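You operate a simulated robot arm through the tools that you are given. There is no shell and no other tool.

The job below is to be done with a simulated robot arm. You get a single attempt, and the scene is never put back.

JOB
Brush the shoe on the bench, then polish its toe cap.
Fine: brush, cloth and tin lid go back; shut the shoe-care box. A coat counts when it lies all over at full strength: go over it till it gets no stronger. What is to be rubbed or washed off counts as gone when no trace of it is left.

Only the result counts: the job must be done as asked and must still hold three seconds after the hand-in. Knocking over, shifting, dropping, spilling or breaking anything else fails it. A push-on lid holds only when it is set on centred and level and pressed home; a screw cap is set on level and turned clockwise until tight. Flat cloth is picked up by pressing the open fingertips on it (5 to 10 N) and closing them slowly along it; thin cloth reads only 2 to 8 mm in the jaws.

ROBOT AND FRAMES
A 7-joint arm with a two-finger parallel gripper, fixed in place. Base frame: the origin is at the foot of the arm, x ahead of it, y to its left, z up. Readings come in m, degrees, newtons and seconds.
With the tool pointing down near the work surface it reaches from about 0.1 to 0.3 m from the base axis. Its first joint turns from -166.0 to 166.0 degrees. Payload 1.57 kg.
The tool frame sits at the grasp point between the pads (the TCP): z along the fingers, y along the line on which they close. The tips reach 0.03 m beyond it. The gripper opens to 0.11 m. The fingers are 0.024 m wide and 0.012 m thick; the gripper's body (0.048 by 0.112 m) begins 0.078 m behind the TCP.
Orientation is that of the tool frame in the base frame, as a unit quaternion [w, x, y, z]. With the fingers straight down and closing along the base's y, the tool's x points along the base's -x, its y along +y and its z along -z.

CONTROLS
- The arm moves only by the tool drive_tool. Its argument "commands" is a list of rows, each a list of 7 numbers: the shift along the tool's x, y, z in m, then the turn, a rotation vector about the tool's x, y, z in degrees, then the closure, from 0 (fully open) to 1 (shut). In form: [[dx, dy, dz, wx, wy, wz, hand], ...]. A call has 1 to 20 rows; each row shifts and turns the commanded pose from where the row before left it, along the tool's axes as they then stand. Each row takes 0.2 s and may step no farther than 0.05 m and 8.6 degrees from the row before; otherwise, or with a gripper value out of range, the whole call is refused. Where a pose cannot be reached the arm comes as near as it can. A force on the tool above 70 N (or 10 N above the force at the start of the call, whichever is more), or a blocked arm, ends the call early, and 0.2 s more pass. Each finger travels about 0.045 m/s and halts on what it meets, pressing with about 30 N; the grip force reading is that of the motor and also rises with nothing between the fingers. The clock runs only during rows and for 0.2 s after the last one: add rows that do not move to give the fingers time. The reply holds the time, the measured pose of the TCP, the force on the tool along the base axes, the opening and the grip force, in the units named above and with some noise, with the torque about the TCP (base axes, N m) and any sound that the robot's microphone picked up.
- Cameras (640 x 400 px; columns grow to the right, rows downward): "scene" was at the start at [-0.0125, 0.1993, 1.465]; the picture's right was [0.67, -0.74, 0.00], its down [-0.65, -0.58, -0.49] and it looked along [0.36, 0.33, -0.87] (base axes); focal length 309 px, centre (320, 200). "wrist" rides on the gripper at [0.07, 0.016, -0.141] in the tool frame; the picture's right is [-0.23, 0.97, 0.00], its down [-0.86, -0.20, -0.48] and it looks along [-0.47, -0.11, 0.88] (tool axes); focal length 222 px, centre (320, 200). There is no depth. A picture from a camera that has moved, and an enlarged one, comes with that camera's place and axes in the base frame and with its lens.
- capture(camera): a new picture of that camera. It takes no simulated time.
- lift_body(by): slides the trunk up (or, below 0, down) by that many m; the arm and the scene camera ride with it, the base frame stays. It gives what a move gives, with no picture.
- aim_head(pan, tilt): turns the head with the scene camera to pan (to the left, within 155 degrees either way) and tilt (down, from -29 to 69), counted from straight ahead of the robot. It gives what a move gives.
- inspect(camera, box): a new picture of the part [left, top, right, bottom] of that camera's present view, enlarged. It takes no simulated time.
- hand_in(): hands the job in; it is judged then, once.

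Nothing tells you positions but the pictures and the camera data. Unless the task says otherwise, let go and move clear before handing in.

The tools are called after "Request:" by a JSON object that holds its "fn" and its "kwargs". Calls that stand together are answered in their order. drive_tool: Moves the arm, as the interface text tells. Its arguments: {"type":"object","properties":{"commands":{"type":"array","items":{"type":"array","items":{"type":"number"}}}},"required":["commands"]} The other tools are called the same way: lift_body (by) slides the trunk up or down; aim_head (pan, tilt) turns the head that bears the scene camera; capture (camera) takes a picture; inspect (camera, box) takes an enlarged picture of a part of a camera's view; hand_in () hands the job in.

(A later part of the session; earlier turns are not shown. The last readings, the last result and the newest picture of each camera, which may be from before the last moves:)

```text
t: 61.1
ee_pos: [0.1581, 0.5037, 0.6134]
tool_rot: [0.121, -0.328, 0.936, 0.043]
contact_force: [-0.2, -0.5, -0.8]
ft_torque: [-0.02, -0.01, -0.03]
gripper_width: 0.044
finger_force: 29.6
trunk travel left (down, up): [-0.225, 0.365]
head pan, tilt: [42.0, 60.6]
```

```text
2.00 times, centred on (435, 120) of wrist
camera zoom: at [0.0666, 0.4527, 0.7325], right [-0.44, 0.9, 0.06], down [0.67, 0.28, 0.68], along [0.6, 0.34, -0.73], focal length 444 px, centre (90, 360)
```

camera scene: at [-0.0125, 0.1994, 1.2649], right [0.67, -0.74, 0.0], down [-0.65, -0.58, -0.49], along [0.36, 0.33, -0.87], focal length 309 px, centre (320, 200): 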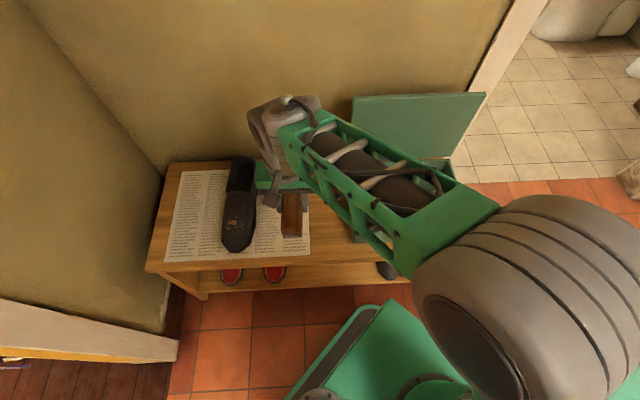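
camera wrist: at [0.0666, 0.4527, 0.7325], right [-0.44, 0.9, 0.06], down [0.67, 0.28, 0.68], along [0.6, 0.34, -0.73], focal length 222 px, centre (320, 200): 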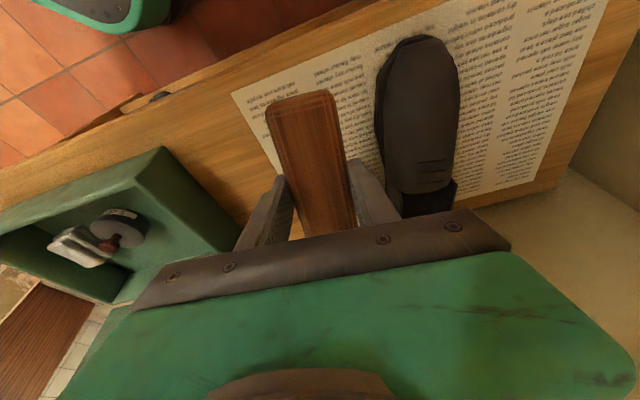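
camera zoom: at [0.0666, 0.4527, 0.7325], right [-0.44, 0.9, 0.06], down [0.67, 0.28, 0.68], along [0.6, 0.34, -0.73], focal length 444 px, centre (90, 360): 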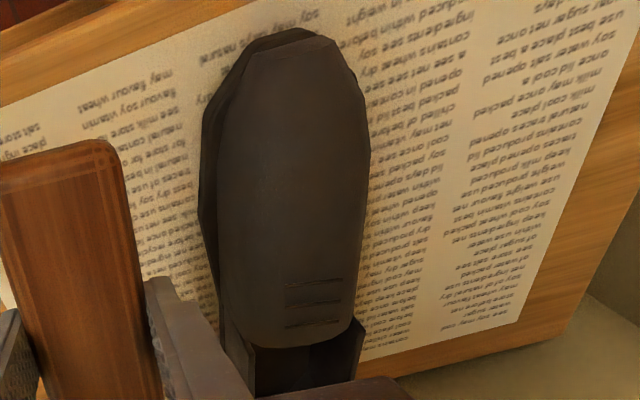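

The dirt has come off in the strokes. I'll zoom closely for any trace.

Request:
{"fn": "inspect", "kwargs": {"camera": "wrist", "box": [375, 30, 465, 120]}}

Request:
{"fn": "inspect", "kwargs": {"camera": "wrist", "box": [375, 100, 465, 190]}}

Request:
{"fn": "inspect", "kwargs": {"camera": "scene", "box": [210, 200, 270, 260]}}

```text
4.44 times, centred on (420, 75) of wrist
camera zoom: at [0.0666, 0.4527, 0.7325], right [-0.44, 0.9, 0.06], down [0.67, 0.28, 0.68], along [0.6, 0.34, -0.73], focal length 987 px, centre (-124, 756)
```

zoom: 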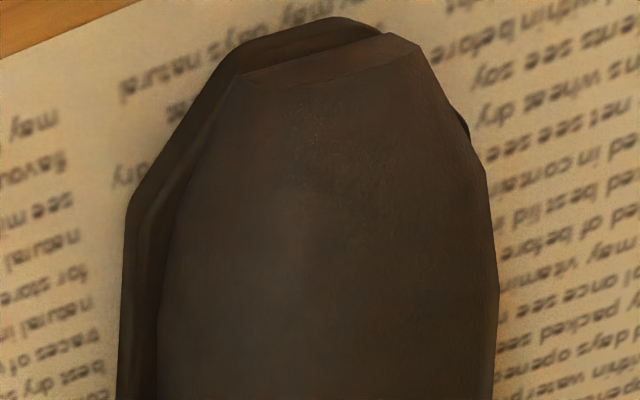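

```text
4.44 times, centred on (420, 145) of wrist
camera zoom: at [0.0666, 0.4527, 0.7325], right [-0.44, 0.9, 0.06], down [0.67, 0.28, 0.68], along [0.6, 0.34, -0.73], focal length 987 px, centre (-124, 444)
```

zoom: 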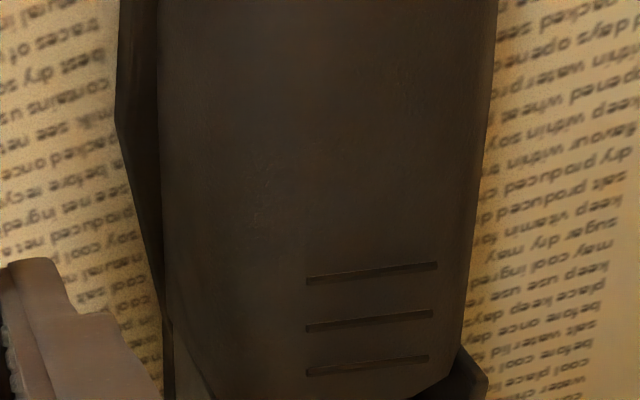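

```text
6.67 times, centred on (240, 230) of scene
camera zoom: at [-0.0125, 0.1992, 1.265], right [0.67, -0.74, 0.0], down [-0.65, -0.58, -0.49], along [0.36, 0.33, -0.87], focal length 2059 px, centre (853, 0)
```

zoom: 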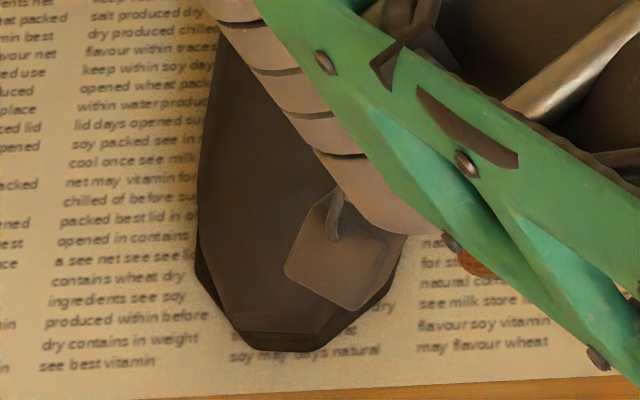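

The top surface looks clean. I'll carry the brush back above its slot in the box, undoing the tilt, which also clears the head camera's view of the shoe.

Request:
{"fn": "drive_tool", "kwargs": {"commands": [[0, 0, 0, 0, 7.3, 0, 1], [0, 0, 0, 0, 7.3, 0, 1], [0, 0, 0, 0, 0, -5, 1], [-0.0137, -0.0372, -0.01, 0, 0, 0, 1], [-0.0137, -0.0372, -0.01, 0, 0, 0, 1], [-0.0137, -0.0372, -0.01, 0, 0, 0, 1], [-0.0137, -0.0372, -0.01, 0, 0, 0, 1], [-0.0137, -0.0372, -0.01, 0, 0, 0, 1], [-0.0137, -0.0372, -0.01, 0, 0, 0, 1], [-0.0137, -0.0372, -0.01, 0, 0, 0, 1], [0, 0, 0, 0, 0, 0, 1]]}}

Request:
{"fn": "capture", "kwargs": {"camera": "scene"}}

Request:
{"fn": "inspect", "kwargs": {"camera": "scene", "box": [210, 150, 270, 200]}}

Request:
{"fn": "inspect", "kwargs": {"camera": "scene", "box": [210, 195, 270, 258]}}

Request:
{"fn": "capture", "kwargs": {"camera": "wrist"}}

```text
t: 63.5
ee_pos: [0.4084, 0.382, 0.6821]
tool_rot: [0.002, -0.371, 0.929, 0.001]
contact_force: [0.2, 0.1, -1.1]
ft_torque: [0.01, 0.03, -0.01]
gripper_width: 0.044
finger_force: 30.0
trunk travel left (down, up): [-0.225, 0.365]
head pan, tilt: [42.0, 60.6]
```

```text
taken
camera scene: at [-0.0124, 0.1992, 1.265], right [0.67, -0.74, 0.0], down [-0.65, -0.58, -0.49], along [0.36, 0.33, -0.87], focal length 309 px, centre (320, 200)
```

scene: 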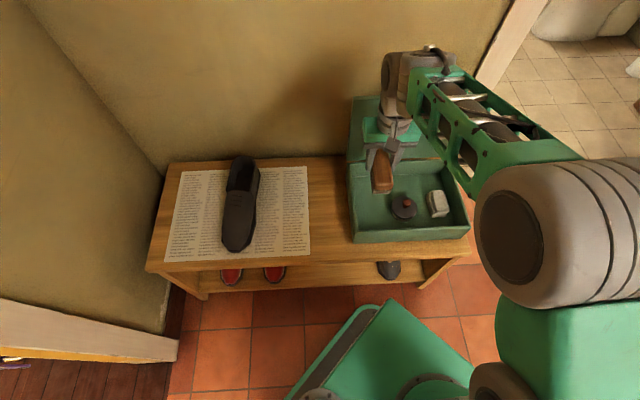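

```text
8.00 times, centred on (240, 175) of scene
camera zoom: at [-0.0124, 0.1992, 1.265], right [0.67, -0.74, 0.0], down [-0.65, -0.58, -0.49], along [0.36, 0.33, -0.87], focal length 2471 px, centre (960, 400)
```

zoom: 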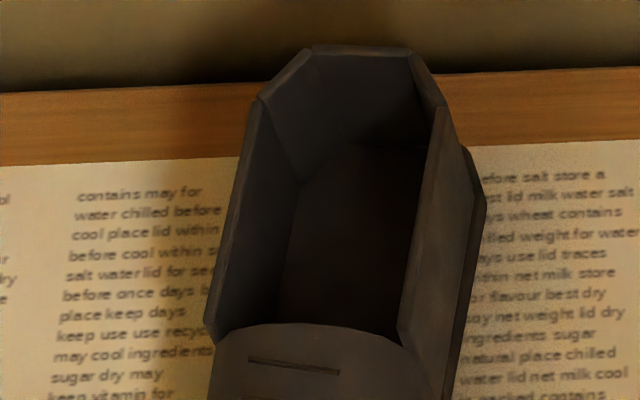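

```text
6.35 times, centred on (240, 226) of scene
camera zoom: at [-0.0124, 0.1992, 1.265], right [0.67, -0.74, 0.0], down [-0.65, -0.58, -0.49], along [0.36, 0.33, -0.87], focal length 1961 px, centre (828, 32)
```

zoom: 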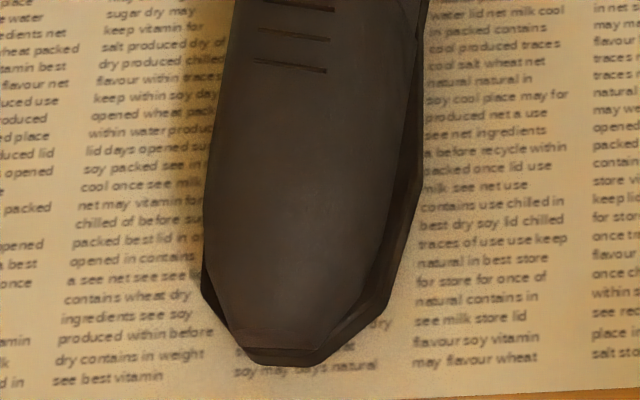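

```text
taken
camera wrist: at [0.3448, 0.3444, 0.8232], right [-0.51, 0.86, 0.0], down [0.76, 0.44, 0.48], along [0.42, 0.25, -0.88], focal length 222 px, centre (320, 200)
```

wrist: 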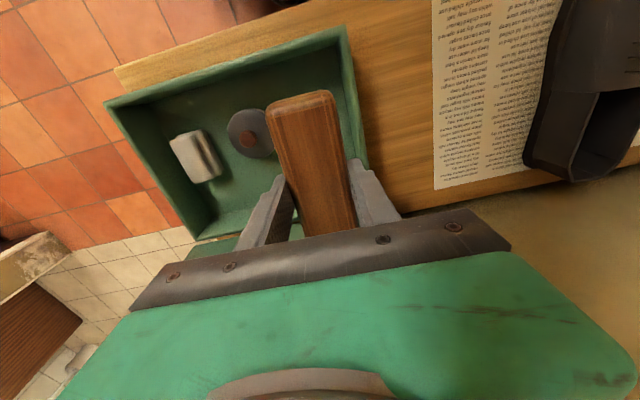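

The shoe looks clean and unmoved from above. I'll check the area by the lace marks at very high magnification before putting the brush away.

Request:
{"fn": "inspect", "kwargs": {"camera": "scene", "box": [225, 195, 260, 220]}}

Request:
{"fn": "inspect", "kwargs": {"camera": "scene", "box": [220, 215, 262, 252]}}

```text
16.00 times, centred on (242, 208) of scene
camera zoom: at [-0.0124, 0.1992, 1.265], right [0.67, -0.74, 0.0], down [-0.65, -0.58, -0.49], along [0.36, 0.33, -0.87], focal length 4942 px, centre (1560, 80)
```

zoom: 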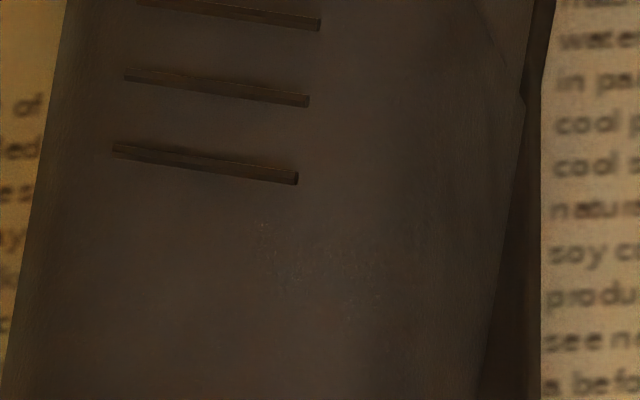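

```text
10.81 times, centred on (241, 234) of scene
camera zoom: at [-0.0124, 0.1992, 1.265], right [0.67, -0.74, 0.0], down [-0.65, -0.58, -0.49], along [0.36, 0.33, -0.87], focal length 3339 px, centre (1174, -162)
```

zoom: 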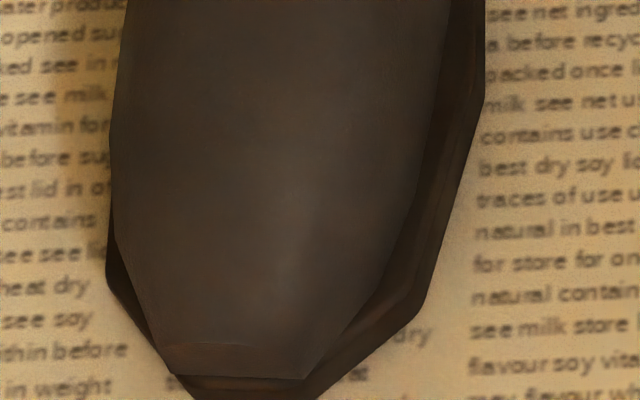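

Only faint leather texture shows, no dirt colour. To be sure nothing thin is left, I'll make a second, wider brushing pass the same way before stowing the brush.

Request:
{"fn": "drive_tool", "kwargs": {"commands": [[0.0096, 0.0418, 0, 0, 0, 0, 1], [0.0096, 0.0418, 0, 0, 0, 0, 1], [0.0096, 0.0418, 0, 0, 0, 0, 1], [0.0096, 0.0418, 0, 0, 0, 0, 1], [0.0096, 0.0418, 0, 0, 0, 0, 1], [0.0096, 0.0418, 0, 0, 0, 0, 1], [0.0096, 0.0418, 0, 0, 0, 0, 1], [0.0096, 0.0418, 0, 0, 0, 0, 1], [0.0096, 0.0418, 0, 0, 0, 0, 1], [0, 0, 0.04, 0, 0, 5, 1], [0, 0, 0.04, 0, -7.3, 0, 1], [0, 0, 0, 0, -7.3, 0, 1], [0, 0, 0, 0, 0, 0, 1]]}}

```text
t: 66.3
ee_pos: [0.0842, 0.5976, 0.6009]
tool_rot: [0.123, -0.327, 0.936, 0.042]
contact_force: [0.0, -0.8, -0.5]
ft_torque: [0.01, 0.01, 0.0]
gripper_width: 0.0444
finger_force: 29.8
trunk travel left (down, up): [-0.225, 0.365]
head pan, tilt: [42.0, 60.6]
```

Request:
{"fn": "drive_tool", "kwargs": {"commands": [[0.0058, 0, 0.0222, 0, 0, 0, 1], [0.0053, 0, 0.02, 0, 0, 0, 1], [0.0005, 0, 0.0015, 0, 0, 0, 1], [0, 0, 0, 0, 0, 0, 1]]}}

```text
t: 67.3
ee_pos: [0.0843, 0.5963, 0.5569]
tool_rot: [0.123, -0.328, 0.936, 0.043]
contact_force: [1.1, -0.1, -0.7]
ft_torque: [0.0, 0.0, 0.0]
gripper_width: 0.0444
finger_force: 30.0
trunk travel left (down, up): [-0.225, 0.365]
head pan, tilt: [42.0, 60.6]
```

Request:
{"fn": "drive_tool", "kwargs": {"commands": [[0.0005, 0, 0.0019, 0, 0, 0, 1], [0.0005, 0, 0.0019, 0, 0, 0, 1], [0.0003, 0, 0.001, 0, 0, 0, 1], [0, 0, 0, 0, 0, 0, 1]]}}

```text
t: 68.3
ee_pos: [0.0854, 0.5946, 0.5531]
tool_rot: [0.122, -0.328, 0.936, 0.043]
contact_force: [-0.6, 0.9, -0.8]
ft_torque: [0.03, -0.01, -0.01]
gripper_width: 0.044
finger_force: 30.1
trunk travel left (down, up): [-0.225, 0.365]
head pan, tilt: [42.0, 60.6]
```

Request:
{"fn": "drive_tool", "kwargs": {"commands": [[0.0005, 0, 0.0018, 0, 0, 0, 1], [0.0002, 0, 0.0008, 0, 0, 0, 1], [0, 0, 0, 0, 0, 0, 1]]}}

```text
t: 69.1
ee_pos: [0.0852, 0.5952, 0.5504]
tool_rot: [0.122, -0.327, 0.936, 0.044]
contact_force: [-0.3, -8.2, 13.6]
ft_torque: [-0.31, 0.01, -0.1]
gripper_width: 0.0443
finger_force: 30.1
trunk travel left (down, up): [-0.225, 0.365]
head pan, tilt: [42.0, 60.6]
```

Contact at about 14 N; I'll ease slightly and brush along and across in wider strokes.

Request:
{"fn": "drive_tool", "kwargs": {"commands": [[0, 0, -0.0004, 0, 0, 0, 1], [0.008, 0, 0, 0, 0, 0, 1], [0.008, 0, 0, 0, 0, 0, 1], [-0.008, 0, 0, 0, 0, 0, 1], [-0.008, 0, 0, 0, 0, 0, 1], [-0.008, 0, 0, 0, 0, 0, 1], [-0.008, 0, 0, 0, 0, 0, 1], [0.008, 0.004, 0, 0, 0, 0, 1], [0.008, 0.004, 0, 0, 0, 0, 1], [0.008, 0.004, 0, 0, 0, 0, 1], [0.008, 0, 0, 0, 0, 0, 1], [-0.008, -0.004, 0, 0, 0, 0, 1], [-0.008, -0.004, 0, 0, 0, 0, 1], [-0.008, -0.004, 0, 0, 0, 0, 1], [-0.008, -0.004, 0, 0, 0, 0, 1], [0.008, -0.004, 0, 0, 0, 0, 1], [0.008, -0.004, 0, 0, 0, 0, 1], [-0.008, 0.004, 0, 0, 0, 0, 1], [0.008, 0.004, 0, 0, 0, 0, 1], [0, 0, 0, 0, 0, 0, 1]]}}

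```text
t: 73.3
ee_pos: [0.0875, 0.5932, 0.5511]
tool_rot: [0.123, -0.327, 0.936, 0.042]
contact_force: [0.1, -0.3, 0.9]
ft_torque: [0.01, -0.05, -0.03]
gripper_width: 0.0443
finger_force: 30.0
trunk travel left (down, up): [-0.225, 0.365]
head pan, tilt: [42.0, 60.6]
```

Request:
{"fn": "drive_tool", "kwargs": {"commands": [[0.0002, 0, 0.0008, 0, 0, 0, 1], [0.008, 0, 0, 0, 0, 0, 1], [-0.008, 0, 0, 0, 0, 0, 1], [-0.008, 0, 0, 0, 0, 0, 1], [-0.008, 0, 0, 0, 0, 0, 1], [0.008, 0.004, 0, 0, 0, 0, 1], [0.008, 0.004, 0, 0, 0, 0, 1], [0.008, 0.004, 0, 0, 0, 0, 1], [-0.008, 0.004, 0, 0, 0, 0, 1], [-0.008, 0, 0, 0, 0, 0, 1], [-0.008, 0, 0, 0, 0, 0, 1], [0.008, -0.004, 0, 0, 0, 0, 1], [0.008, -0.004, 0, 0, 0, 0, 1], [0, 0, 0, 0, 0, 0, 1]]}}

Request:
{"fn": "drive_tool", "kwargs": {"commands": [[-0.008, 0, -0.03, 0, 0, 0, 1], [-0.008, -0.02, -0.03, 0, 0, 0, 1], [0, -0.045, 0, 0, 0, 0, 1], [0, -0.045, 0, 0, 0, 0, 1], [0, 0, 0, 0, 0, 0, 1]]}}

Request:
{"fn": "inspect", "kwargs": {"camera": "wrist", "box": [380, 20, 490, 220]}}

```text
t: 76.3
ee_pos: [0.082, 0.5988, 0.5488]
tool_rot: [0.123, -0.327, 0.936, 0.043]
contact_force: [1.3, 0.2, 1.9]
ft_torque: [0.14, -0.25, -0.09]
gripper_width: 0.0439
finger_force: 30.4
trunk travel left (down, up): [-0.225, 0.365]
head pan, tilt: [42.0, 60.6]
```

```text
t: 77.5
ee_pos: [0.1495, 0.5148, 0.6109]
tool_rot: [0.122, -0.328, 0.936, 0.042]
contact_force: [0.3, 0.6, -0.7]
ft_torque: [0.01, -0.02, -0.02]
gripper_width: 0.0442
finger_force: 30.1
trunk travel left (down, up): [-0.225, 0.365]
head pan, tilt: [42.0, 60.6]
```

```text
2.00 times, centred on (435, 120) of wrist
camera zoom: at [0.0582, 0.4629, 0.7301], right [-0.44, 0.9, 0.06], down [0.67, 0.28, 0.68], along [0.6, 0.34, -0.73], focal length 444 px, centre (90, 360)
```

zoom: 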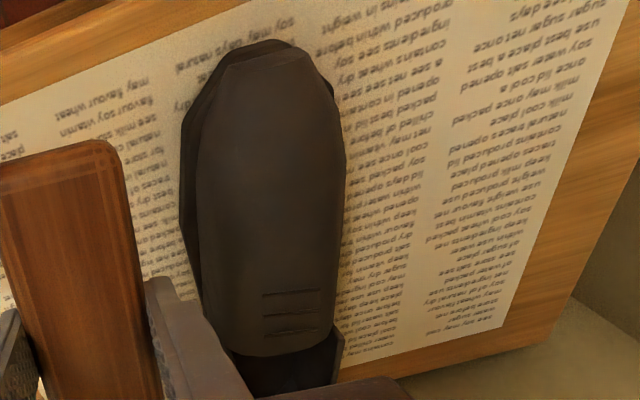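

The shoe is clean. Back to the box with the brush.

Request:
{"fn": "drive_tool", "kwargs": {"commands": [[0, 0, 0, 0, 7.3, 0, 1], [0, 0, 0, 0, 7.3, 0, 1], [0, 0, 0, 0, 0, -5, 1], [-0.0135, -0.0392, -0.01, 0, 0, 0, 1], [-0.0135, -0.0392, -0.01, 0, 0, 0, 1], [-0.0135, -0.0392, -0.01, 0, 0, 0, 1], [-0.0135, -0.0392, -0.01, 0, 0, 0, 1], [-0.0135, -0.0392, -0.01, 0, 0, 0, 1], [-0.0135, -0.0392, -0.01, 0, 0, 0, 1], [-0.0135, -0.0392, -0.01, 0, 0, 0, 1], [0, 0, 0, 0, 0, 0, 1]]}}

Request:
{"fn": "capture", "kwargs": {"camera": "wrist"}}

Request:
{"fn": "inspect", "kwargs": {"camera": "scene", "box": [190, 145, 310, 260]}}

```text
t: 79.9
ee_pos: [0.4085, 0.3765, 0.6814]
tool_rot: [0.003, -0.372, 0.928, 0.002]
contact_force: [0.6, 0.2, -0.4]
ft_torque: [-0.01, 0.0, -0.01]
gripper_width: 0.044
finger_force: 29.9
trunk travel left (down, up): [-0.225, 0.365]
head pan, tilt: [42.0, 60.6]
```

```text
taken
camera wrist: at [0.3466, 0.3387, 0.8233], right [-0.51, 0.86, 0.0], down [0.75, 0.44, 0.48], along [0.42, 0.25, -0.88], focal length 222 px, centre (320, 200)
```

wrist: 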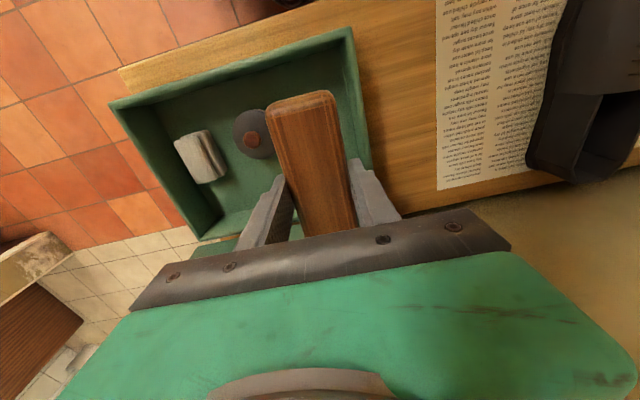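

```text
3.48 times, centred on (250, 202) of scene
camera zoom: at [-0.0124, 0.199, 1.265], right [0.67, -0.74, 0.0], down [-0.65, -0.58, -0.49], along [0.36, 0.33, -0.87], focal length 1074 px, centre (564, 191)
```

zoom: 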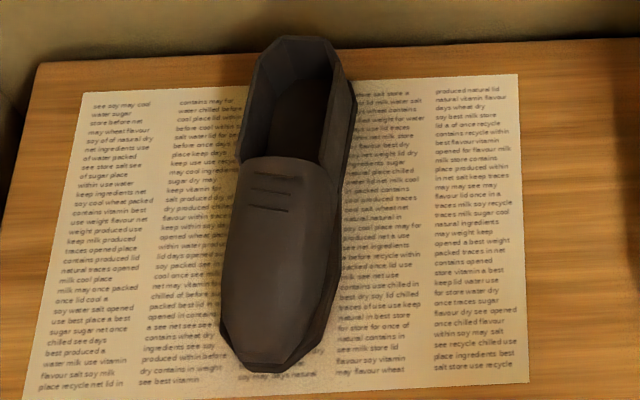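

Let me compare the shoe's position closely with the pictures from before brushing.

Request:
{"fn": "inspect", "kwargs": {"camera": "scene", "box": [210, 185, 270, 260]}}

Request:
{"fn": "inspect", "kwargs": {"camera": "scene", "box": [210, 195, 270, 258]}}

```text
5.33 times, centred on (240, 222) of scene
camera zoom: at [-0.0124, 0.199, 1.265], right [0.67, -0.74, 0.0], down [-0.65, -0.58, -0.49], along [0.36, 0.33, -0.87], focal length 1647 px, centre (747, 80)
```

zoom: 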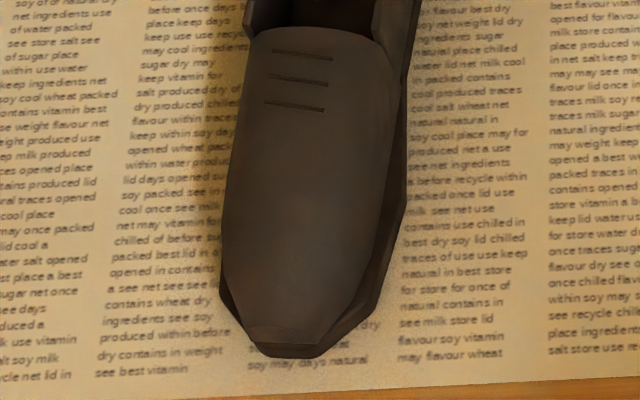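

```text
6.35 times, centred on (240, 226) of scene
camera zoom: at [-0.0124, 0.199, 1.265], right [0.67, -0.74, 0.0], down [-0.65, -0.58, -0.49], along [0.36, 0.33, -0.87], focal length 1961 px, centre (828, 32)
```

zoom: 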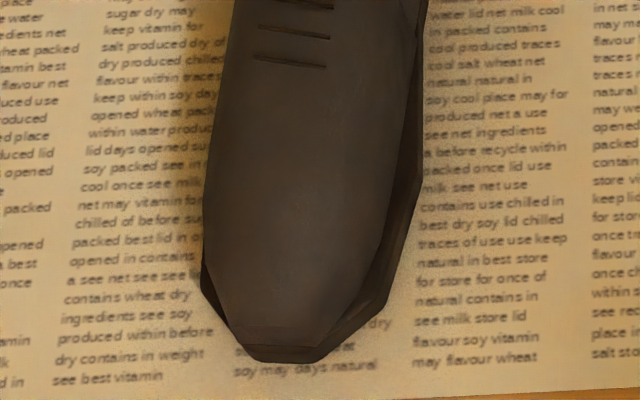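

The shoe has crept only about 2–3 mm backward, still squarely on its paper. Now I'll lower the brush into its original spot.

Request:
{"fn": "drive_tool", "kwargs": {"commands": [[-0.0015, 0.0043, 0.03, 0, 0, 0, 1], [0, 0, 0.04, 0, 0, 0, 1], [0, 0, 0.04, 0, 0, 0, 1], [0, 0, 0.03, 0, 0, 0, 1], [0, 0, 0.015, 0, 0, 0, 1], [0, 0, 0.008, 0, 0, 0, 1], [0, 0, 0.005, 0, 0, 0, 1], [0, 0, 0, 0, 0, 0, 1]]}}

Request:
{"fn": "capture", "kwargs": {"camera": "wrist"}}

```text
t: 81.7
ee_pos: [0.4072, 0.3847, 0.5115]
tool_rot: [0.002, -0.371, 0.928, 0.0]
contact_force: [1.4, 1.0, -0.8]
ft_torque: [0.01, -0.02, -0.04]
gripper_width: 0.0444
finger_force: 29.9
trunk travel left (down, up): [-0.225, 0.365]
head pan, tilt: [42.0, 60.6]
```

```text
taken
camera wrist: at [0.3441, 0.3474, 0.6536], right [-0.51, 0.86, 0.0], down [0.76, 0.44, 0.48], along [0.42, 0.25, -0.88], focal length 222 px, centre (320, 200)
```

wrist: 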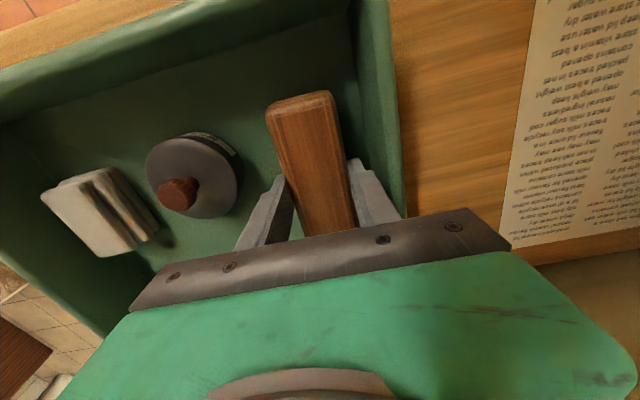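

Request:
{"fn": "drive_tool", "kwargs": {"commands": [[0.0033, -0.0024, 0, 0, 0, 0, 1], [0, 0, 0.0015, 0, 0, 0, 1], [0, 0, 0.0015, 0, 0, 0, 1], [0, 0, 0, 0, 0, 0, 1]]}}

```text
t: 82.7
ee_pos: [0.4069, 0.3803, 0.5104]
tool_rot: [0.003, -0.371, 0.929, 0.001]
contact_force: [-0.4, -0.4, -0.4]
ft_torque: [0.03, -0.01, 0.0]
gripper_width: 0.0442
finger_force: 29.8
trunk travel left (down, up): [-0.225, 0.365]
head pan, tilt: [42.0, 60.6]
```

Request:
{"fn": "drive_tool", "kwargs": {"commands": [[0, 0, 0.001, 0, 0, 0, 1], [0, 0, 0.001, 0, 0, 0, 1], [0, 0, 0, 0, 0, 0, 1]]}}

```text
t: 83.5
ee_pos: [0.4056, 0.3804, 0.5089]
tool_rot: [0.002, -0.371, 0.928, 0.002]
contact_force: [-0.3, 0.2, -0.8]
ft_torque: [0.0, -0.03, -0.02]
gripper_width: 0.0442
finger_force: 30.1
trunk travel left (down, up): [-0.225, 0.365]
head pan, tilt: [42.0, 60.6]
```

The brush is back at its original height and place. I'll open the fingers gently and lift away.

Request:
{"fn": "drive_tool", "kwargs": {"commands": [[0, 0, 0.0004, 0, 0, 0, 0.58], [0, 0, 0, 0, 0, 0, 0.55], [0, 0, 0, 0, 0, 0, 0.52], [0, 0, 0, 0, 0, 0, 0.5], [0, 0, -0.01, 0, 0, 0, 0.5], [0, 0, -0.03, 0, 0, 0, 0.5], [0, 0, -0.04, 0, 0, 0, 0.5], [0, 0, -0.04, 0, 0, 0, 0.5], [0, 0, -0.04, 0, 0, 0, 0.5], [0, 0, 0, 0, 0, 0, 0.5]]}}

Request:
{"fn": "capture", "kwargs": {"camera": "wrist"}}

Request:
{"fn": "inspect", "kwargs": {"camera": "scene", "box": [330, 130, 480, 250]}}

```text
t: 85.7
ee_pos: [0.4046, 0.3767, 0.6671]
tool_rot: [0.002, -0.371, 0.928, 0.001]
contact_force: [-0.1, 0.6, 0.2]
ft_torque: [-0.02, -0.03, 0.02]
gripper_width: 0.0549
finger_force: 0.2
trunk travel left (down, up): [-0.225, 0.365]
head pan, tilt: [42.0, 60.6]
```

```text
taken
camera wrist: at [0.3431, 0.3404, 0.809], right [-0.51, 0.86, 0.0], down [0.76, 0.44, 0.48], along [0.42, 0.25, -0.88], focal length 222 px, centre (320, 200)
```

wrist: 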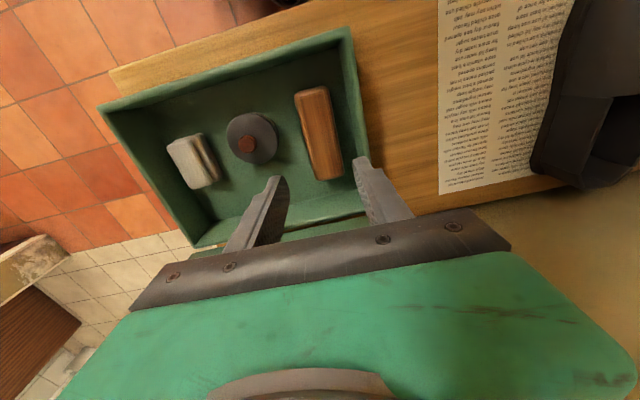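

```text
3.33 times, centred on (405, 190) of scene
camera zoom: at [-0.0125, 0.199, 1.265], right [0.67, -0.74, 0.0], down [-0.65, -0.58, -0.49], along [0.36, 0.33, -0.87], focal length 1030 px, centre (37, 233)
```

zoom: 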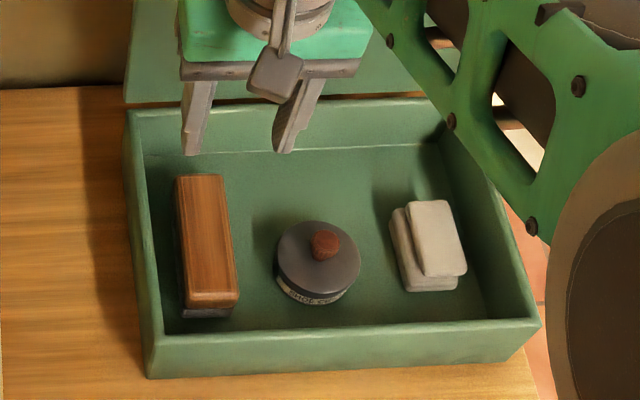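

The brush sits back in place. Next is the tin at about e1 = 0.111, e2 = 0.529, with its knob centre near z ≈ 0.52. I'll move over the knob, keep the fingers about 5 cm apart, and check alignment.

Request:
{"fn": "drive_tool", "kwargs": {"commands": [[0.0103, -0.0455, 0, 0, 0, 0, 0.55], [0.0103, -0.0455, 0, 0, 0, 0, 0.55], [0, 0, 0.035, 0, 0, 0, 0.55], [0, 0, 0.035, 0, 0, 0, 0.55], [0, 0, 0, 0, 0, 0, 0.55]]}}

Request:
{"fn": "capture", "kwargs": {"camera": "wrist"}}

Request:
{"fn": "inspect", "kwargs": {"camera": "scene", "box": [330, 130, 480, 250]}}

```text
t: 86.9
ee_pos: [0.4549, 0.3006, 0.5974]
tool_rot: [0.004, -0.371, 0.928, 0.003]
contact_force: [0.7, 0.5, -0.7]
ft_torque: [-0.05, -0.03, 0.03]
gripper_width: 0.0496
finger_force: 0.0
trunk travel left (down, up): [-0.225, 0.365]
head pan, tilt: [42.0, 60.6]
```

```text
taken
camera wrist: at [0.3921, 0.2642, 0.7382], right [-0.51, 0.86, 0.0], down [0.75, 0.44, 0.48], along [0.42, 0.25, -0.88], focal length 222 px, centre (320, 200)
```

wrist: 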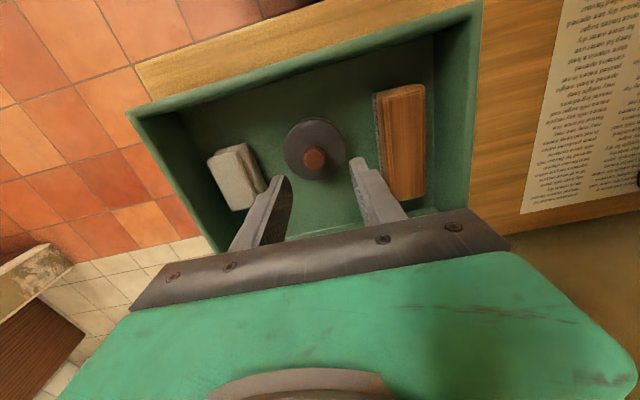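

```text
3.33 times, centred on (405, 190) of scene
camera zoom: at [-0.0124, 0.1991, 1.265], right [0.67, -0.74, 0.0], down [-0.65, -0.58, -0.49], along [0.36, 0.33, -0.87], focal length 1030 px, centre (37, 233)
```

zoom: 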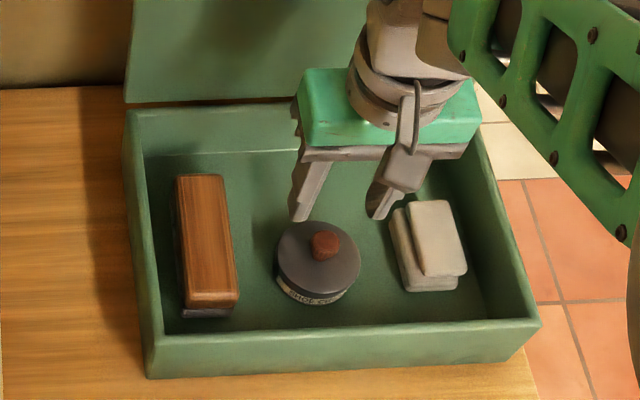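

The knob is nearly under the fingers; a 4 mm sideways correction, then down to just above the tin lid and close gently.

Request:
{"fn": "drive_tool", "kwargs": {"commands": [[0.0026, -0.0044, 0.02, 0, 0, 0, 0.55], [0, 0, 0.02, 0, 0, 0, 0.6], [0, 0, 0.015, 0, 0, 0, 0.6], [0, 0, 0.009, 0, 0, 0, 0.6], [0, 0, 0, 0, 0, 0, 0.6]]}}

Request:
{"fn": "inspect", "kwargs": {"camera": "wrist", "box": [200, 60, 460, 240]}}

Request:
{"fn": "inspect", "kwargs": {"camera": "scene", "box": [360, 150, 450, 230]}}

```text
t: 88.1
ee_pos: [0.4573, 0.2942, 0.533]
tool_rot: [0.004, -0.372, 0.928, 0.0]
contact_force: [-0.2, -0.5, -1.0]
ft_torque: [0.02, -0.02, 0.0]
gripper_width: 0.0441
finger_force: 0.2
trunk travel left (down, up): [-0.225, 0.365]
head pan, tilt: [42.0, 60.6]
```

```text
2.22 times, centred on (330, 150) of wrist
camera zoom: at [0.3943, 0.2573, 0.6749], right [-0.51, 0.86, 0.0], down [0.76, 0.44, 0.48], along [0.42, 0.25, -0.88], focal length 494 px, centre (298, 311)
```

zoom: 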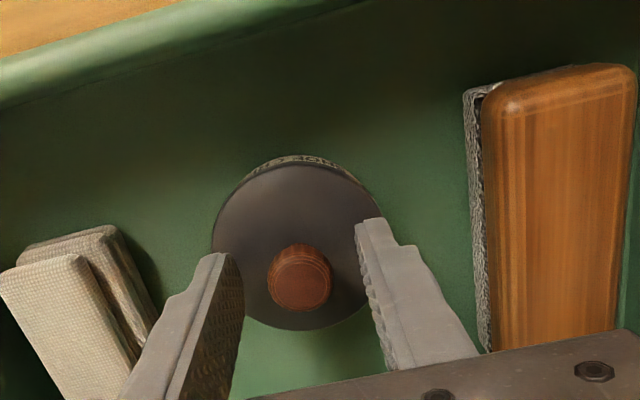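

```text
5.00 times, centred on (405, 190) of scene
camera zoom: at [-0.0124, 0.199, 1.265], right [0.67, -0.74, 0.0], down [-0.65, -0.58, -0.49], along [0.36, 0.33, -0.87], focal length 1544 px, centre (-105, 250)
```

zoom: 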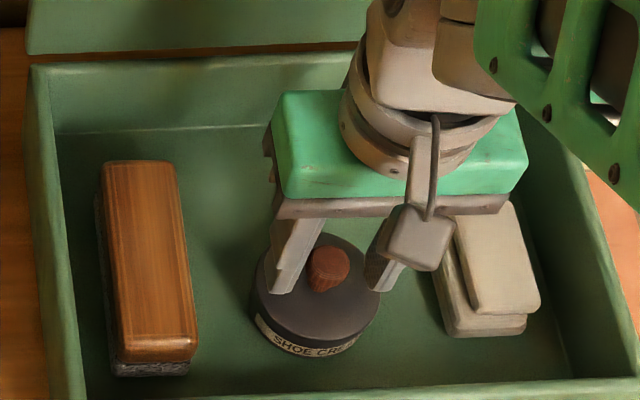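

The knob is centred between the fingers. Closing slowly.

Request:
{"fn": "drive_tool", "kwargs": {"commands": [[0, 0, 0, 0, 0, 0, 0.7], [0, 0, 0, 0, 0, 0, 0.76], [0, 0, 0, 0, 0, 0, 0.82], [0, 0, 0, 0, 0, 0, 0.9], [0, 0, 0, 0, 0, 0, 1], [0, 0, 0, 0, 0, 0, 1]]}}

Request:
{"fn": "inspect", "kwargs": {"camera": "wrist", "box": [200, 60, 460, 240]}}

```text
t: 89.5
ee_pos: [0.4552, 0.2935, 0.5342]
tool_rot: [0.002, -0.37, 0.929, 0.001]
contact_force: [-0.1, -0.3, -0.2]
ft_torque: [-0.03, -0.05, 0.01]
gripper_width: 0.022
finger_force: 30.3
trunk travel left (down, up): [-0.225, 0.365]
head pan, tilt: [42.0, 60.6]
heard: snap
```

```text
2.22 times, centred on (330, 150) of wrist
camera zoom: at [0.3942, 0.2573, 0.6752], right [-0.51, 0.86, 0.0], down [0.76, 0.44, 0.48], along [0.42, 0.25, -0.88], focal length 494 px, centre (298, 311)
```

zoom: 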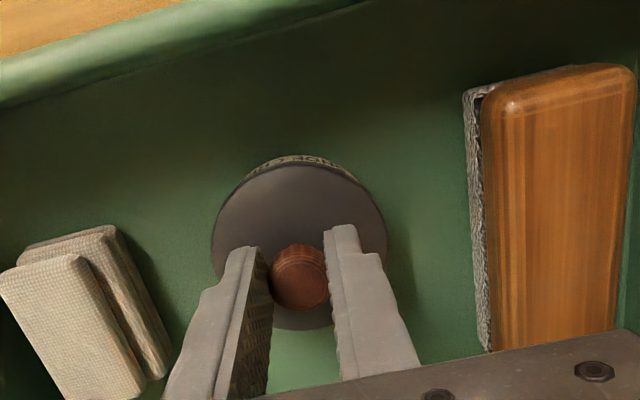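

The knob is held at 22 mm, and a snap sounded as it was gripped, probably the push-fit letting go. I'll lift slowly and see whether only the lid comes up.

Request:
{"fn": "drive_tool", "kwargs": {"commands": [[0, 0, -0.003, 0, 0, 0, 1], [0, 0, -0.004, 0, 0, 0, 1], [0, 0, -0.006, 0, 0, 0, 1], [0, 0, -0.01, 0, 0, 0, 1], [0, 0, 0, 0, 0, 0, 1]]}}

Request:
{"fn": "inspect", "kwargs": {"camera": "wrist", "box": [200, 60, 460, 240]}}

Request:
{"fn": "inspect", "kwargs": {"camera": "scene", "box": [360, 150, 450, 230]}}

```text
t: 90.7
ee_pos: [0.4549, 0.2948, 0.5584]
tool_rot: [0.002, -0.371, 0.928, 0.0]
contact_force: [0.2, 0.5, -0.4]
ft_torque: [0.01, 0.0, 0.02]
gripper_width: 0.0221
finger_force: 29.5
trunk travel left (down, up): [-0.225, 0.365]
head pan, tilt: [42.0, 60.6]
```

```text
2.22 times, centred on (330, 150) of wrist
camera zoom: at [0.3927, 0.2584, 0.6989], right [-0.51, 0.86, 0.0], down [0.76, 0.44, 0.48], along [0.42, 0.25, -0.88], focal length 494 px, centre (298, 311)
```

zoom: 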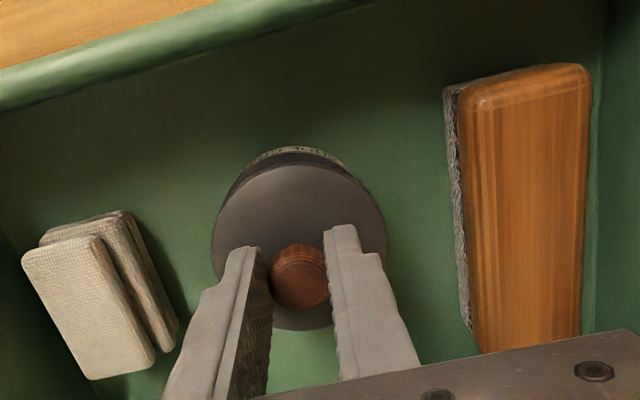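

```text
5.00 times, centred on (405, 190) of scene
camera zoom: at [-0.0124, 0.199, 1.265], right [0.67, -0.74, 0.0], down [-0.65, -0.58, -0.49], along [0.36, 0.33, -0.87], focal length 1544 px, centre (-105, 250)
```

zoom: 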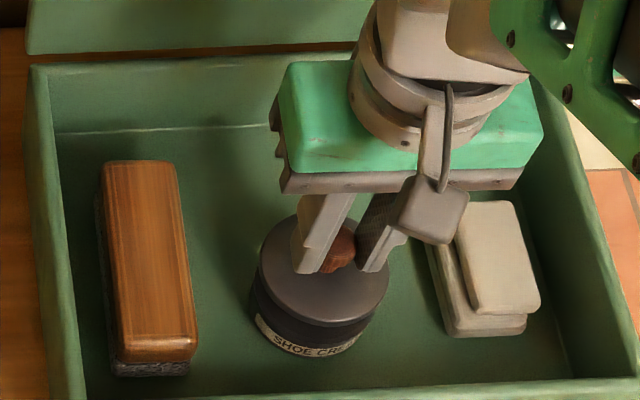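

The lid is rising alone and the tin stays put. I'll lift it clear.

Request:
{"fn": "drive_tool", "kwargs": {"commands": [[0, 0, -0.02, 0, 0, 0, 1], [0, 0, -0.03, 0, 0, 0, 1], [0, 0, -0.03, 0, 0, 0, 1], [0, 0, 0, 0, 0, 0, 1]]}}

Request:
{"fn": "capture", "kwargs": {"camera": "wrist"}}

Request:
{"fn": "inspect", "kwargs": {"camera": "scene", "box": [360, 130, 460, 240]}}

```text
t: 91.7
ee_pos: [0.4547, 0.2954, 0.6378]
tool_rot: [0.003, -0.372, 0.928, 0.001]
contact_force: [1.0, 0.2, -0.4]
ft_torque: [-0.01, -0.02, -0.02]
gripper_width: 0.0222
finger_force: 29.9
trunk travel left (down, up): [-0.225, 0.365]
head pan, tilt: [42.0, 60.6]
```

```text
taken
camera wrist: at [0.3934, 0.2579, 0.78], right [-0.51, 0.86, 0.0], down [0.76, 0.44, 0.48], along [0.42, 0.25, -0.88], focal length 222 px, centre (320, 200)
```

wrist: 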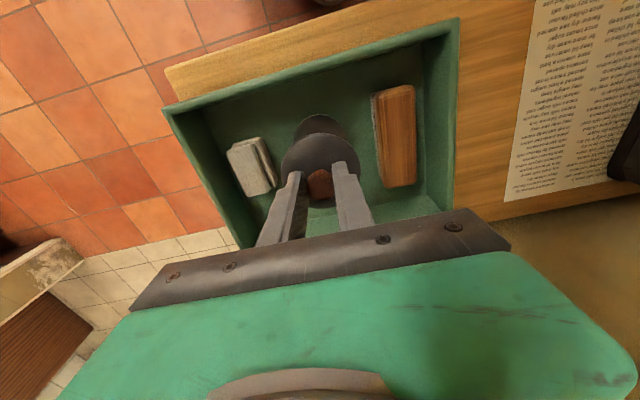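

```text
3.64 times, centred on (410, 185) of scene
camera zoom: at [-0.0125, 0.199, 1.265], right [0.67, -0.74, 0.0], down [-0.65, -0.58, -0.49], along [0.36, 0.33, -0.87], focal length 1123 px, centre (-7, 254)
```

zoom: 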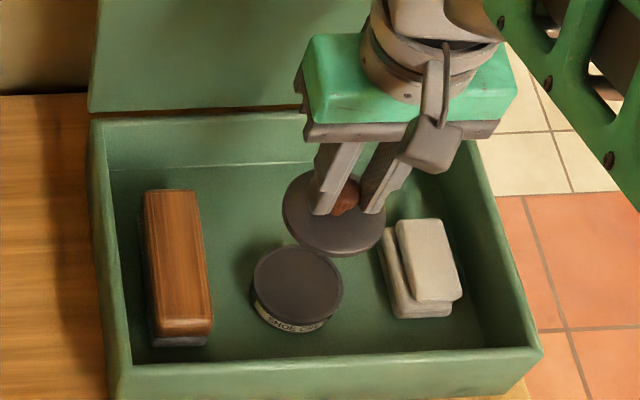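

The thin lid is off and the dark cream surface shows in the tin. I'll set the lid down on the bare bench between the paper and the box.

Request:
{"fn": "drive_tool", "kwargs": {"commands": [[0.0032, 0.0436, 0, 0, 0, 0, 1], [0.0032, 0.0436, 0, 0, 0, 0, 1], [0.0032, 0.0436, 0, 0, 0, 0, 1], [0.0032, 0.0436, 0, 0, 0, 0, 1], [0.0032, 0.0436, 0, 0, 0, 0, 1], [0, 0, 0.04, 0, 0, 0, 1], [0, 0, 0.04, 0, 0, 0, 1], [0, 0, 0.025, 0, 0, 0, 1], [0, 0, 0, 0, 0, 0, 1]]}}

Request:
{"fn": "capture", "kwargs": {"camera": "wrist"}}

Request:
{"fn": "capture", "kwargs": {"camera": "scene"}}

```text
t: 93.7
ee_pos: [0.2922, 0.4413, 0.5325]
tool_rot: [0.003, -0.371, 0.929, 0.0]
contact_force: [0.3, 0.8, -0.3]
ft_torque: [-0.02, -0.02, 0.01]
gripper_width: 0.0219
finger_force: 30.2
trunk travel left (down, up): [-0.225, 0.365]
head pan, tilt: [42.0, 60.6]
```

```text
taken
camera wrist: at [0.2309, 0.4038, 0.6738], right [-0.51, 0.86, 0.0], down [0.76, 0.44, 0.48], along [0.42, 0.25, -0.88], focal length 222 px, centre (320, 200)
```

wrist: 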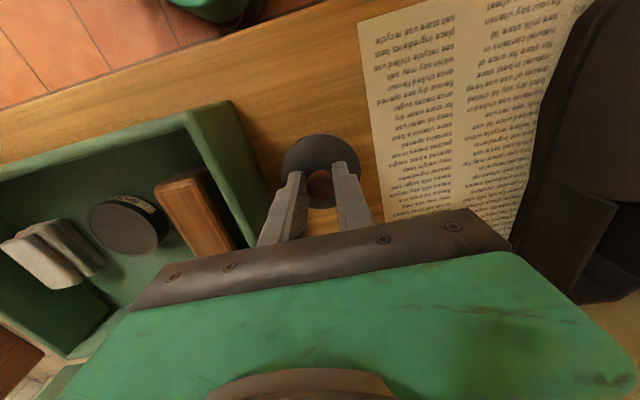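

```text
taken
camera scene: at [-0.0125, 0.1991, 1.2649], right [0.67, -0.74, 0.0], down [-0.65, -0.58, -0.49], along [0.36, 0.33, -0.87], focal length 309 px, centre (320, 200)
```

scene: 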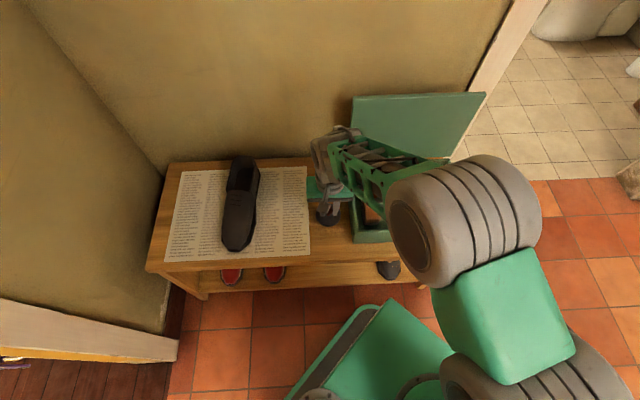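

The lid hovers over bare wood. Lowering in small steps until it touches.

Request:
{"fn": "drive_tool", "kwargs": {"commands": [[0, 0, 0.01, 0, 0, 0, 1], [0, 0, 0.006, 0, 0, 0, 1], [0, 0, 0.003, 0, 0, 0, 1], [0, 0, 0, 0, 0, 0, 1]]}}

```text
t: 94.7
ee_pos: [0.2935, 0.4424, 0.5121]
tool_rot: [0.002, -0.371, 0.929, 0.0]
contact_force: [-0.8, -0.5, 0.1]
ft_torque: [-0.06, 0.01, 0.0]
gripper_width: 0.0223
finger_force: 29.8
trunk travel left (down, up): [-0.225, 0.365]
head pan, tilt: [42.0, 60.6]
```

Request:
{"fn": "drive_tool", "kwargs": {"commands": [[0, 0, 0.002, 0, 0, 0, 1], [0, 0, 0.002, 0, 0, 0, 1], [0, 0, 0, 0, 0, 0, 1]]}}

```text
t: 95.5
ee_pos: [0.2921, 0.4409, 0.5081]
tool_rot: [0.002, -0.372, 0.928, 0.001]
contact_force: [0.4, 0.2, 0.2]
ft_torque: [0.0, 0.01, 0.0]
gripper_width: 0.022
finger_force: 30.2
trunk travel left (down, up): [-0.225, 0.365]
head pan, tilt: [42.0, 60.6]
```

Request:
{"fn": "drive_tool", "kwargs": {"commands": [[0, 0, 0.002, 0, 0, 0, 1], [0, 0, 0.002, 0, 0, 0, 1], [0, 0, 0, 0, 0, 0, 1]]}}

Request:
{"fn": "inspect", "kwargs": {"camera": "wrist", "box": [220, 90, 440, 240]}}

```text
t: 96.3
ee_pos: [0.2933, 0.4412, 0.5064]
tool_rot: [0.002, -0.371, 0.929, 0.002]
contact_force: [-0.5, 0.3, -0.2]
ft_torque: [0.02, -0.01, -0.03]
gripper_width: 0.0222
finger_force: 30.2
trunk travel left (down, up): [-0.225, 0.365]
head pan, tilt: [42.0, 60.6]
```

```text
2.67 times, centred on (330, 165) of wrist
camera zoom: at [0.2308, 0.4042, 0.6474], right [-0.51, 0.86, 0.0], down [0.76, 0.44, 0.48], along [0.42, 0.25, -0.88], focal length 592 px, centre (293, 293)
```

zoom: 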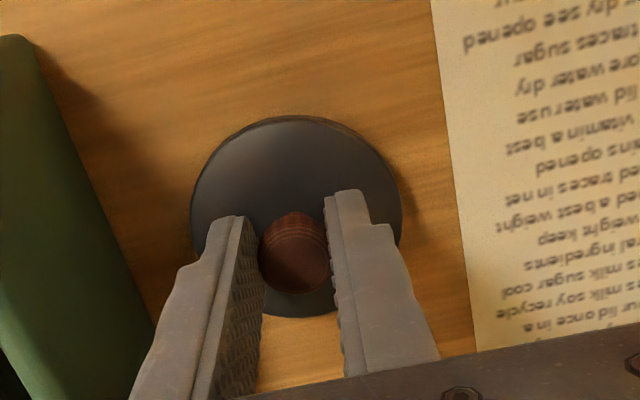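

Request:
{"fn": "drive_tool", "kwargs": {"commands": [[0, 0, 0.0015, 0, 0, 0, 1], [0, 0, 0.0015, 0, 0, 0, 1], [0, 0, 0, 0, 0, 0, 1]]}}

```text
t: 97.1
ee_pos: [0.2929, 0.4408, 0.5027]
tool_rot: [0.002, -0.371, 0.929, 0.002]
contact_force: [0.0, 0.1, -0.8]
ft_torque: [0.04, 0.03, 0.01]
gripper_width: 0.022
finger_force: 30.4
trunk travel left (down, up): [-0.225, 0.365]
head pan, tilt: [42.0, 60.6]
```

Request:
{"fn": "drive_tool", "kwargs": {"commands": [[0, 0, 0.0015, 0, 0, 0, 1], [0, 0, 0.0015, 0, 0, 0, 1], [0, 0, 0, 0, 0, 0, 1]]}}

Request:
{"fn": "inspect", "kwargs": {"camera": "scene", "box": [290, 170, 370, 250]}}

```text
t: 97.9
ee_pos: [0.293, 0.4425, 0.5011]
tool_rot: [0.002, -0.371, 0.929, 0.001]
contact_force: [-0.5, 0.3, -0.1]
ft_torque: [0.0, 0.01, -0.03]
gripper_width: 0.022
finger_force: 30.3
trunk travel left (down, up): [-0.225, 0.365]
head pan, tilt: [42.0, 60.6]
```

```text
5.00 times, centred on (330, 210) of scene
camera zoom: at [-0.0125, 0.1991, 1.265], right [0.67, -0.74, 0.0], down [-0.65, -0.58, -0.49], along [0.36, 0.33, -0.87], focal length 1544 px, centre (270, 150)
```

zoom: 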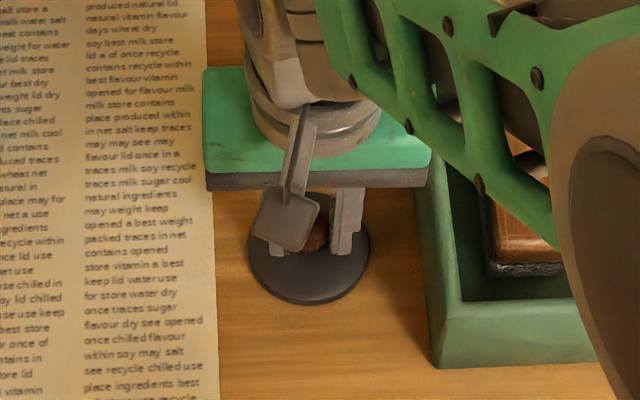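

Request:
{"fn": "drive_tool", "kwargs": {"commands": [[0, 0, 0.0015, 0, 0, 0, 1], [0, 0, 0.0015, 0, 0, 0, 1], [0, 0, 0, 0, 0, 0, 1]]}}

```text
t: 98.7
ee_pos: [0.2939, 0.4407, 0.4984]
tool_rot: [0.003, -0.371, 0.929, 0.002]
contact_force: [-5.3, -3.3, 20.6]
ft_torque: [-0.21, 0.21, -0.02]
gripper_width: 0.0222
finger_force: 30.1
trunk travel left (down, up): [-0.225, 0.365]
head pan, tilt: [42.0, 60.6]
```

Touchdown. I'll ease the load, release the knob and rise straight up.

Request:
{"fn": "drive_tool", "kwargs": {"commands": [[0, 0, -0.0012, 0, 0, 0, 1], [0, 0, 0, 0, 0, 0, 0.78], [0, 0, 0, 0, 0, 0, 0.74], [0, 0, 0, 0, 0, 0, 0.68], [0, 0, 0, 0, 0, 0, 0.6], [0, 0, 0, 0, 0, 0, 0.6], [0, 0, -0.02, 0, 0, 0, 0.6], [0, 0, -0.04, 0, 0, 0, 0.6], [0, 0, -0.04, 0, 0, 0, 0.6], [0, 0, -0.04, 0, 0, 0, 0.6], [0, 0, 0, 0, 0, 0, 0.6]]}}

Request:
{"fn": "capture", "kwargs": {"camera": "wrist"}}

```text
t: 101.1
ee_pos: [0.2925, 0.4426, 0.6366]
tool_rot: [0.002, -0.372, 0.928, 0.001]
contact_force: [-0.9, -0.2, 0.1]
ft_torque: [0.02, -0.04, 0.0]
gripper_width: 0.0439
finger_force: 0.0
trunk travel left (down, up): [-0.225, 0.365]
head pan, tilt: [42.0, 60.6]
```

```text
taken
camera wrist: at [0.2302, 0.4049, 0.7781], right [-0.51, 0.86, 0.0], down [0.76, 0.44, 0.48], along [0.42, 0.25, -0.88], focal length 222 px, centre (320, 200)
```

wrist: 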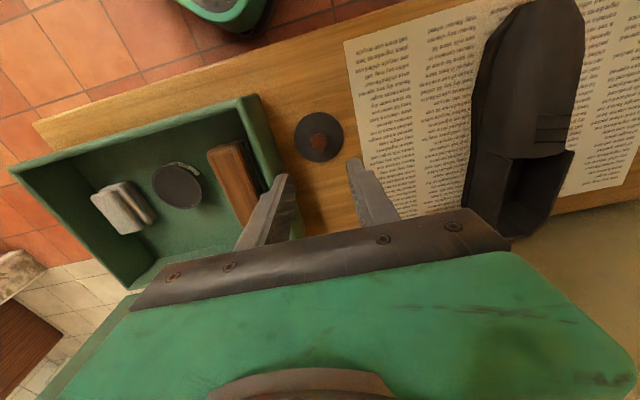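

The lid rests flat on the bench. Now I'll move over the cloth, near e1 = 0.215, e2 = 0.542, to see how it is folded.

Request:
{"fn": "drive_tool", "kwargs": {"commands": [[-0.0038, -0.04, 0, 0, 0, 0, 0.5], [-0.0038, -0.04, 0, 0, 0, 0, 0.5], [-0.0038, -0.04, 0, 0, 0, 0, 0.5], [-0.0038, -0.04, 0, 0, 0, 0, 0.5], [-0.0038, -0.04, 0, 0, 0, 0, 0.5], [-0.0038, -0.04, 0, 0, 0, 0, 0.5], [-0.0038, -0.04, 0, 0, 0, 0, 0.5], [-0.0038, -0.04, 0, 0, 0, 0, 0.5], [0, 0, 0, 0, 0, 0, 0.5]]}}

Request:
{"fn": "capture", "kwargs": {"camera": "wrist"}}

Request:
{"fn": "inspect", "kwargs": {"camera": "scene", "box": [340, 130, 480, 250]}}

```text
t: 103.1
ee_pos: [0.5339, 0.2274, 0.6347]
tool_rot: [0.004, -0.371, 0.928, 0.002]
contact_force: [-0.2, 0.8, -0.4]
ft_torque: [0.01, -0.02, 0.0]
gripper_width: 0.0549
finger_force: 0.0
trunk travel left (down, up): [-0.225, 0.365]
head pan, tilt: [42.0, 60.6]
```

```text
taken
camera wrist: at [0.4735, 0.1912, 0.7758], right [-0.51, 0.86, 0.0], down [0.75, 0.44, 0.48], along [0.42, 0.25, -0.88], focal length 222 px, centre (320, 200)
```

wrist: 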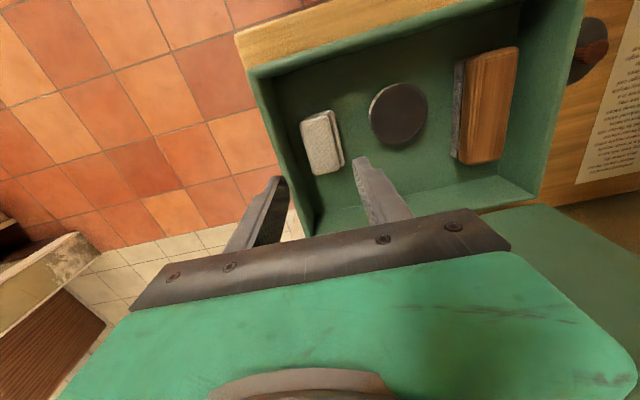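

```text
3.33 times, centred on (410, 190) of scene
camera zoom: at [-0.0124, 0.199, 1.265], right [0.67, -0.74, 0.0], down [-0.65, -0.58, -0.49], along [0.36, 0.33, -0.87], focal length 1030 px, centre (20, 233)
```

zoom: 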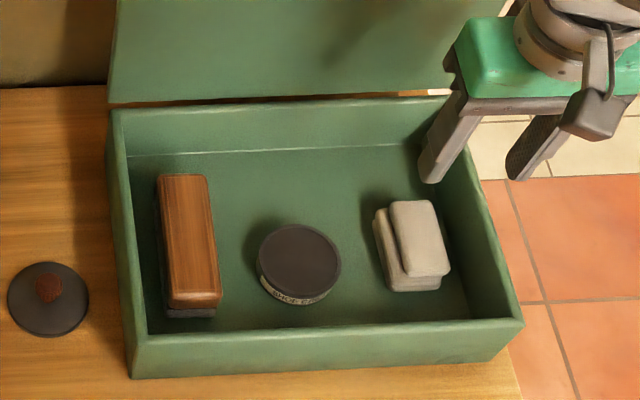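

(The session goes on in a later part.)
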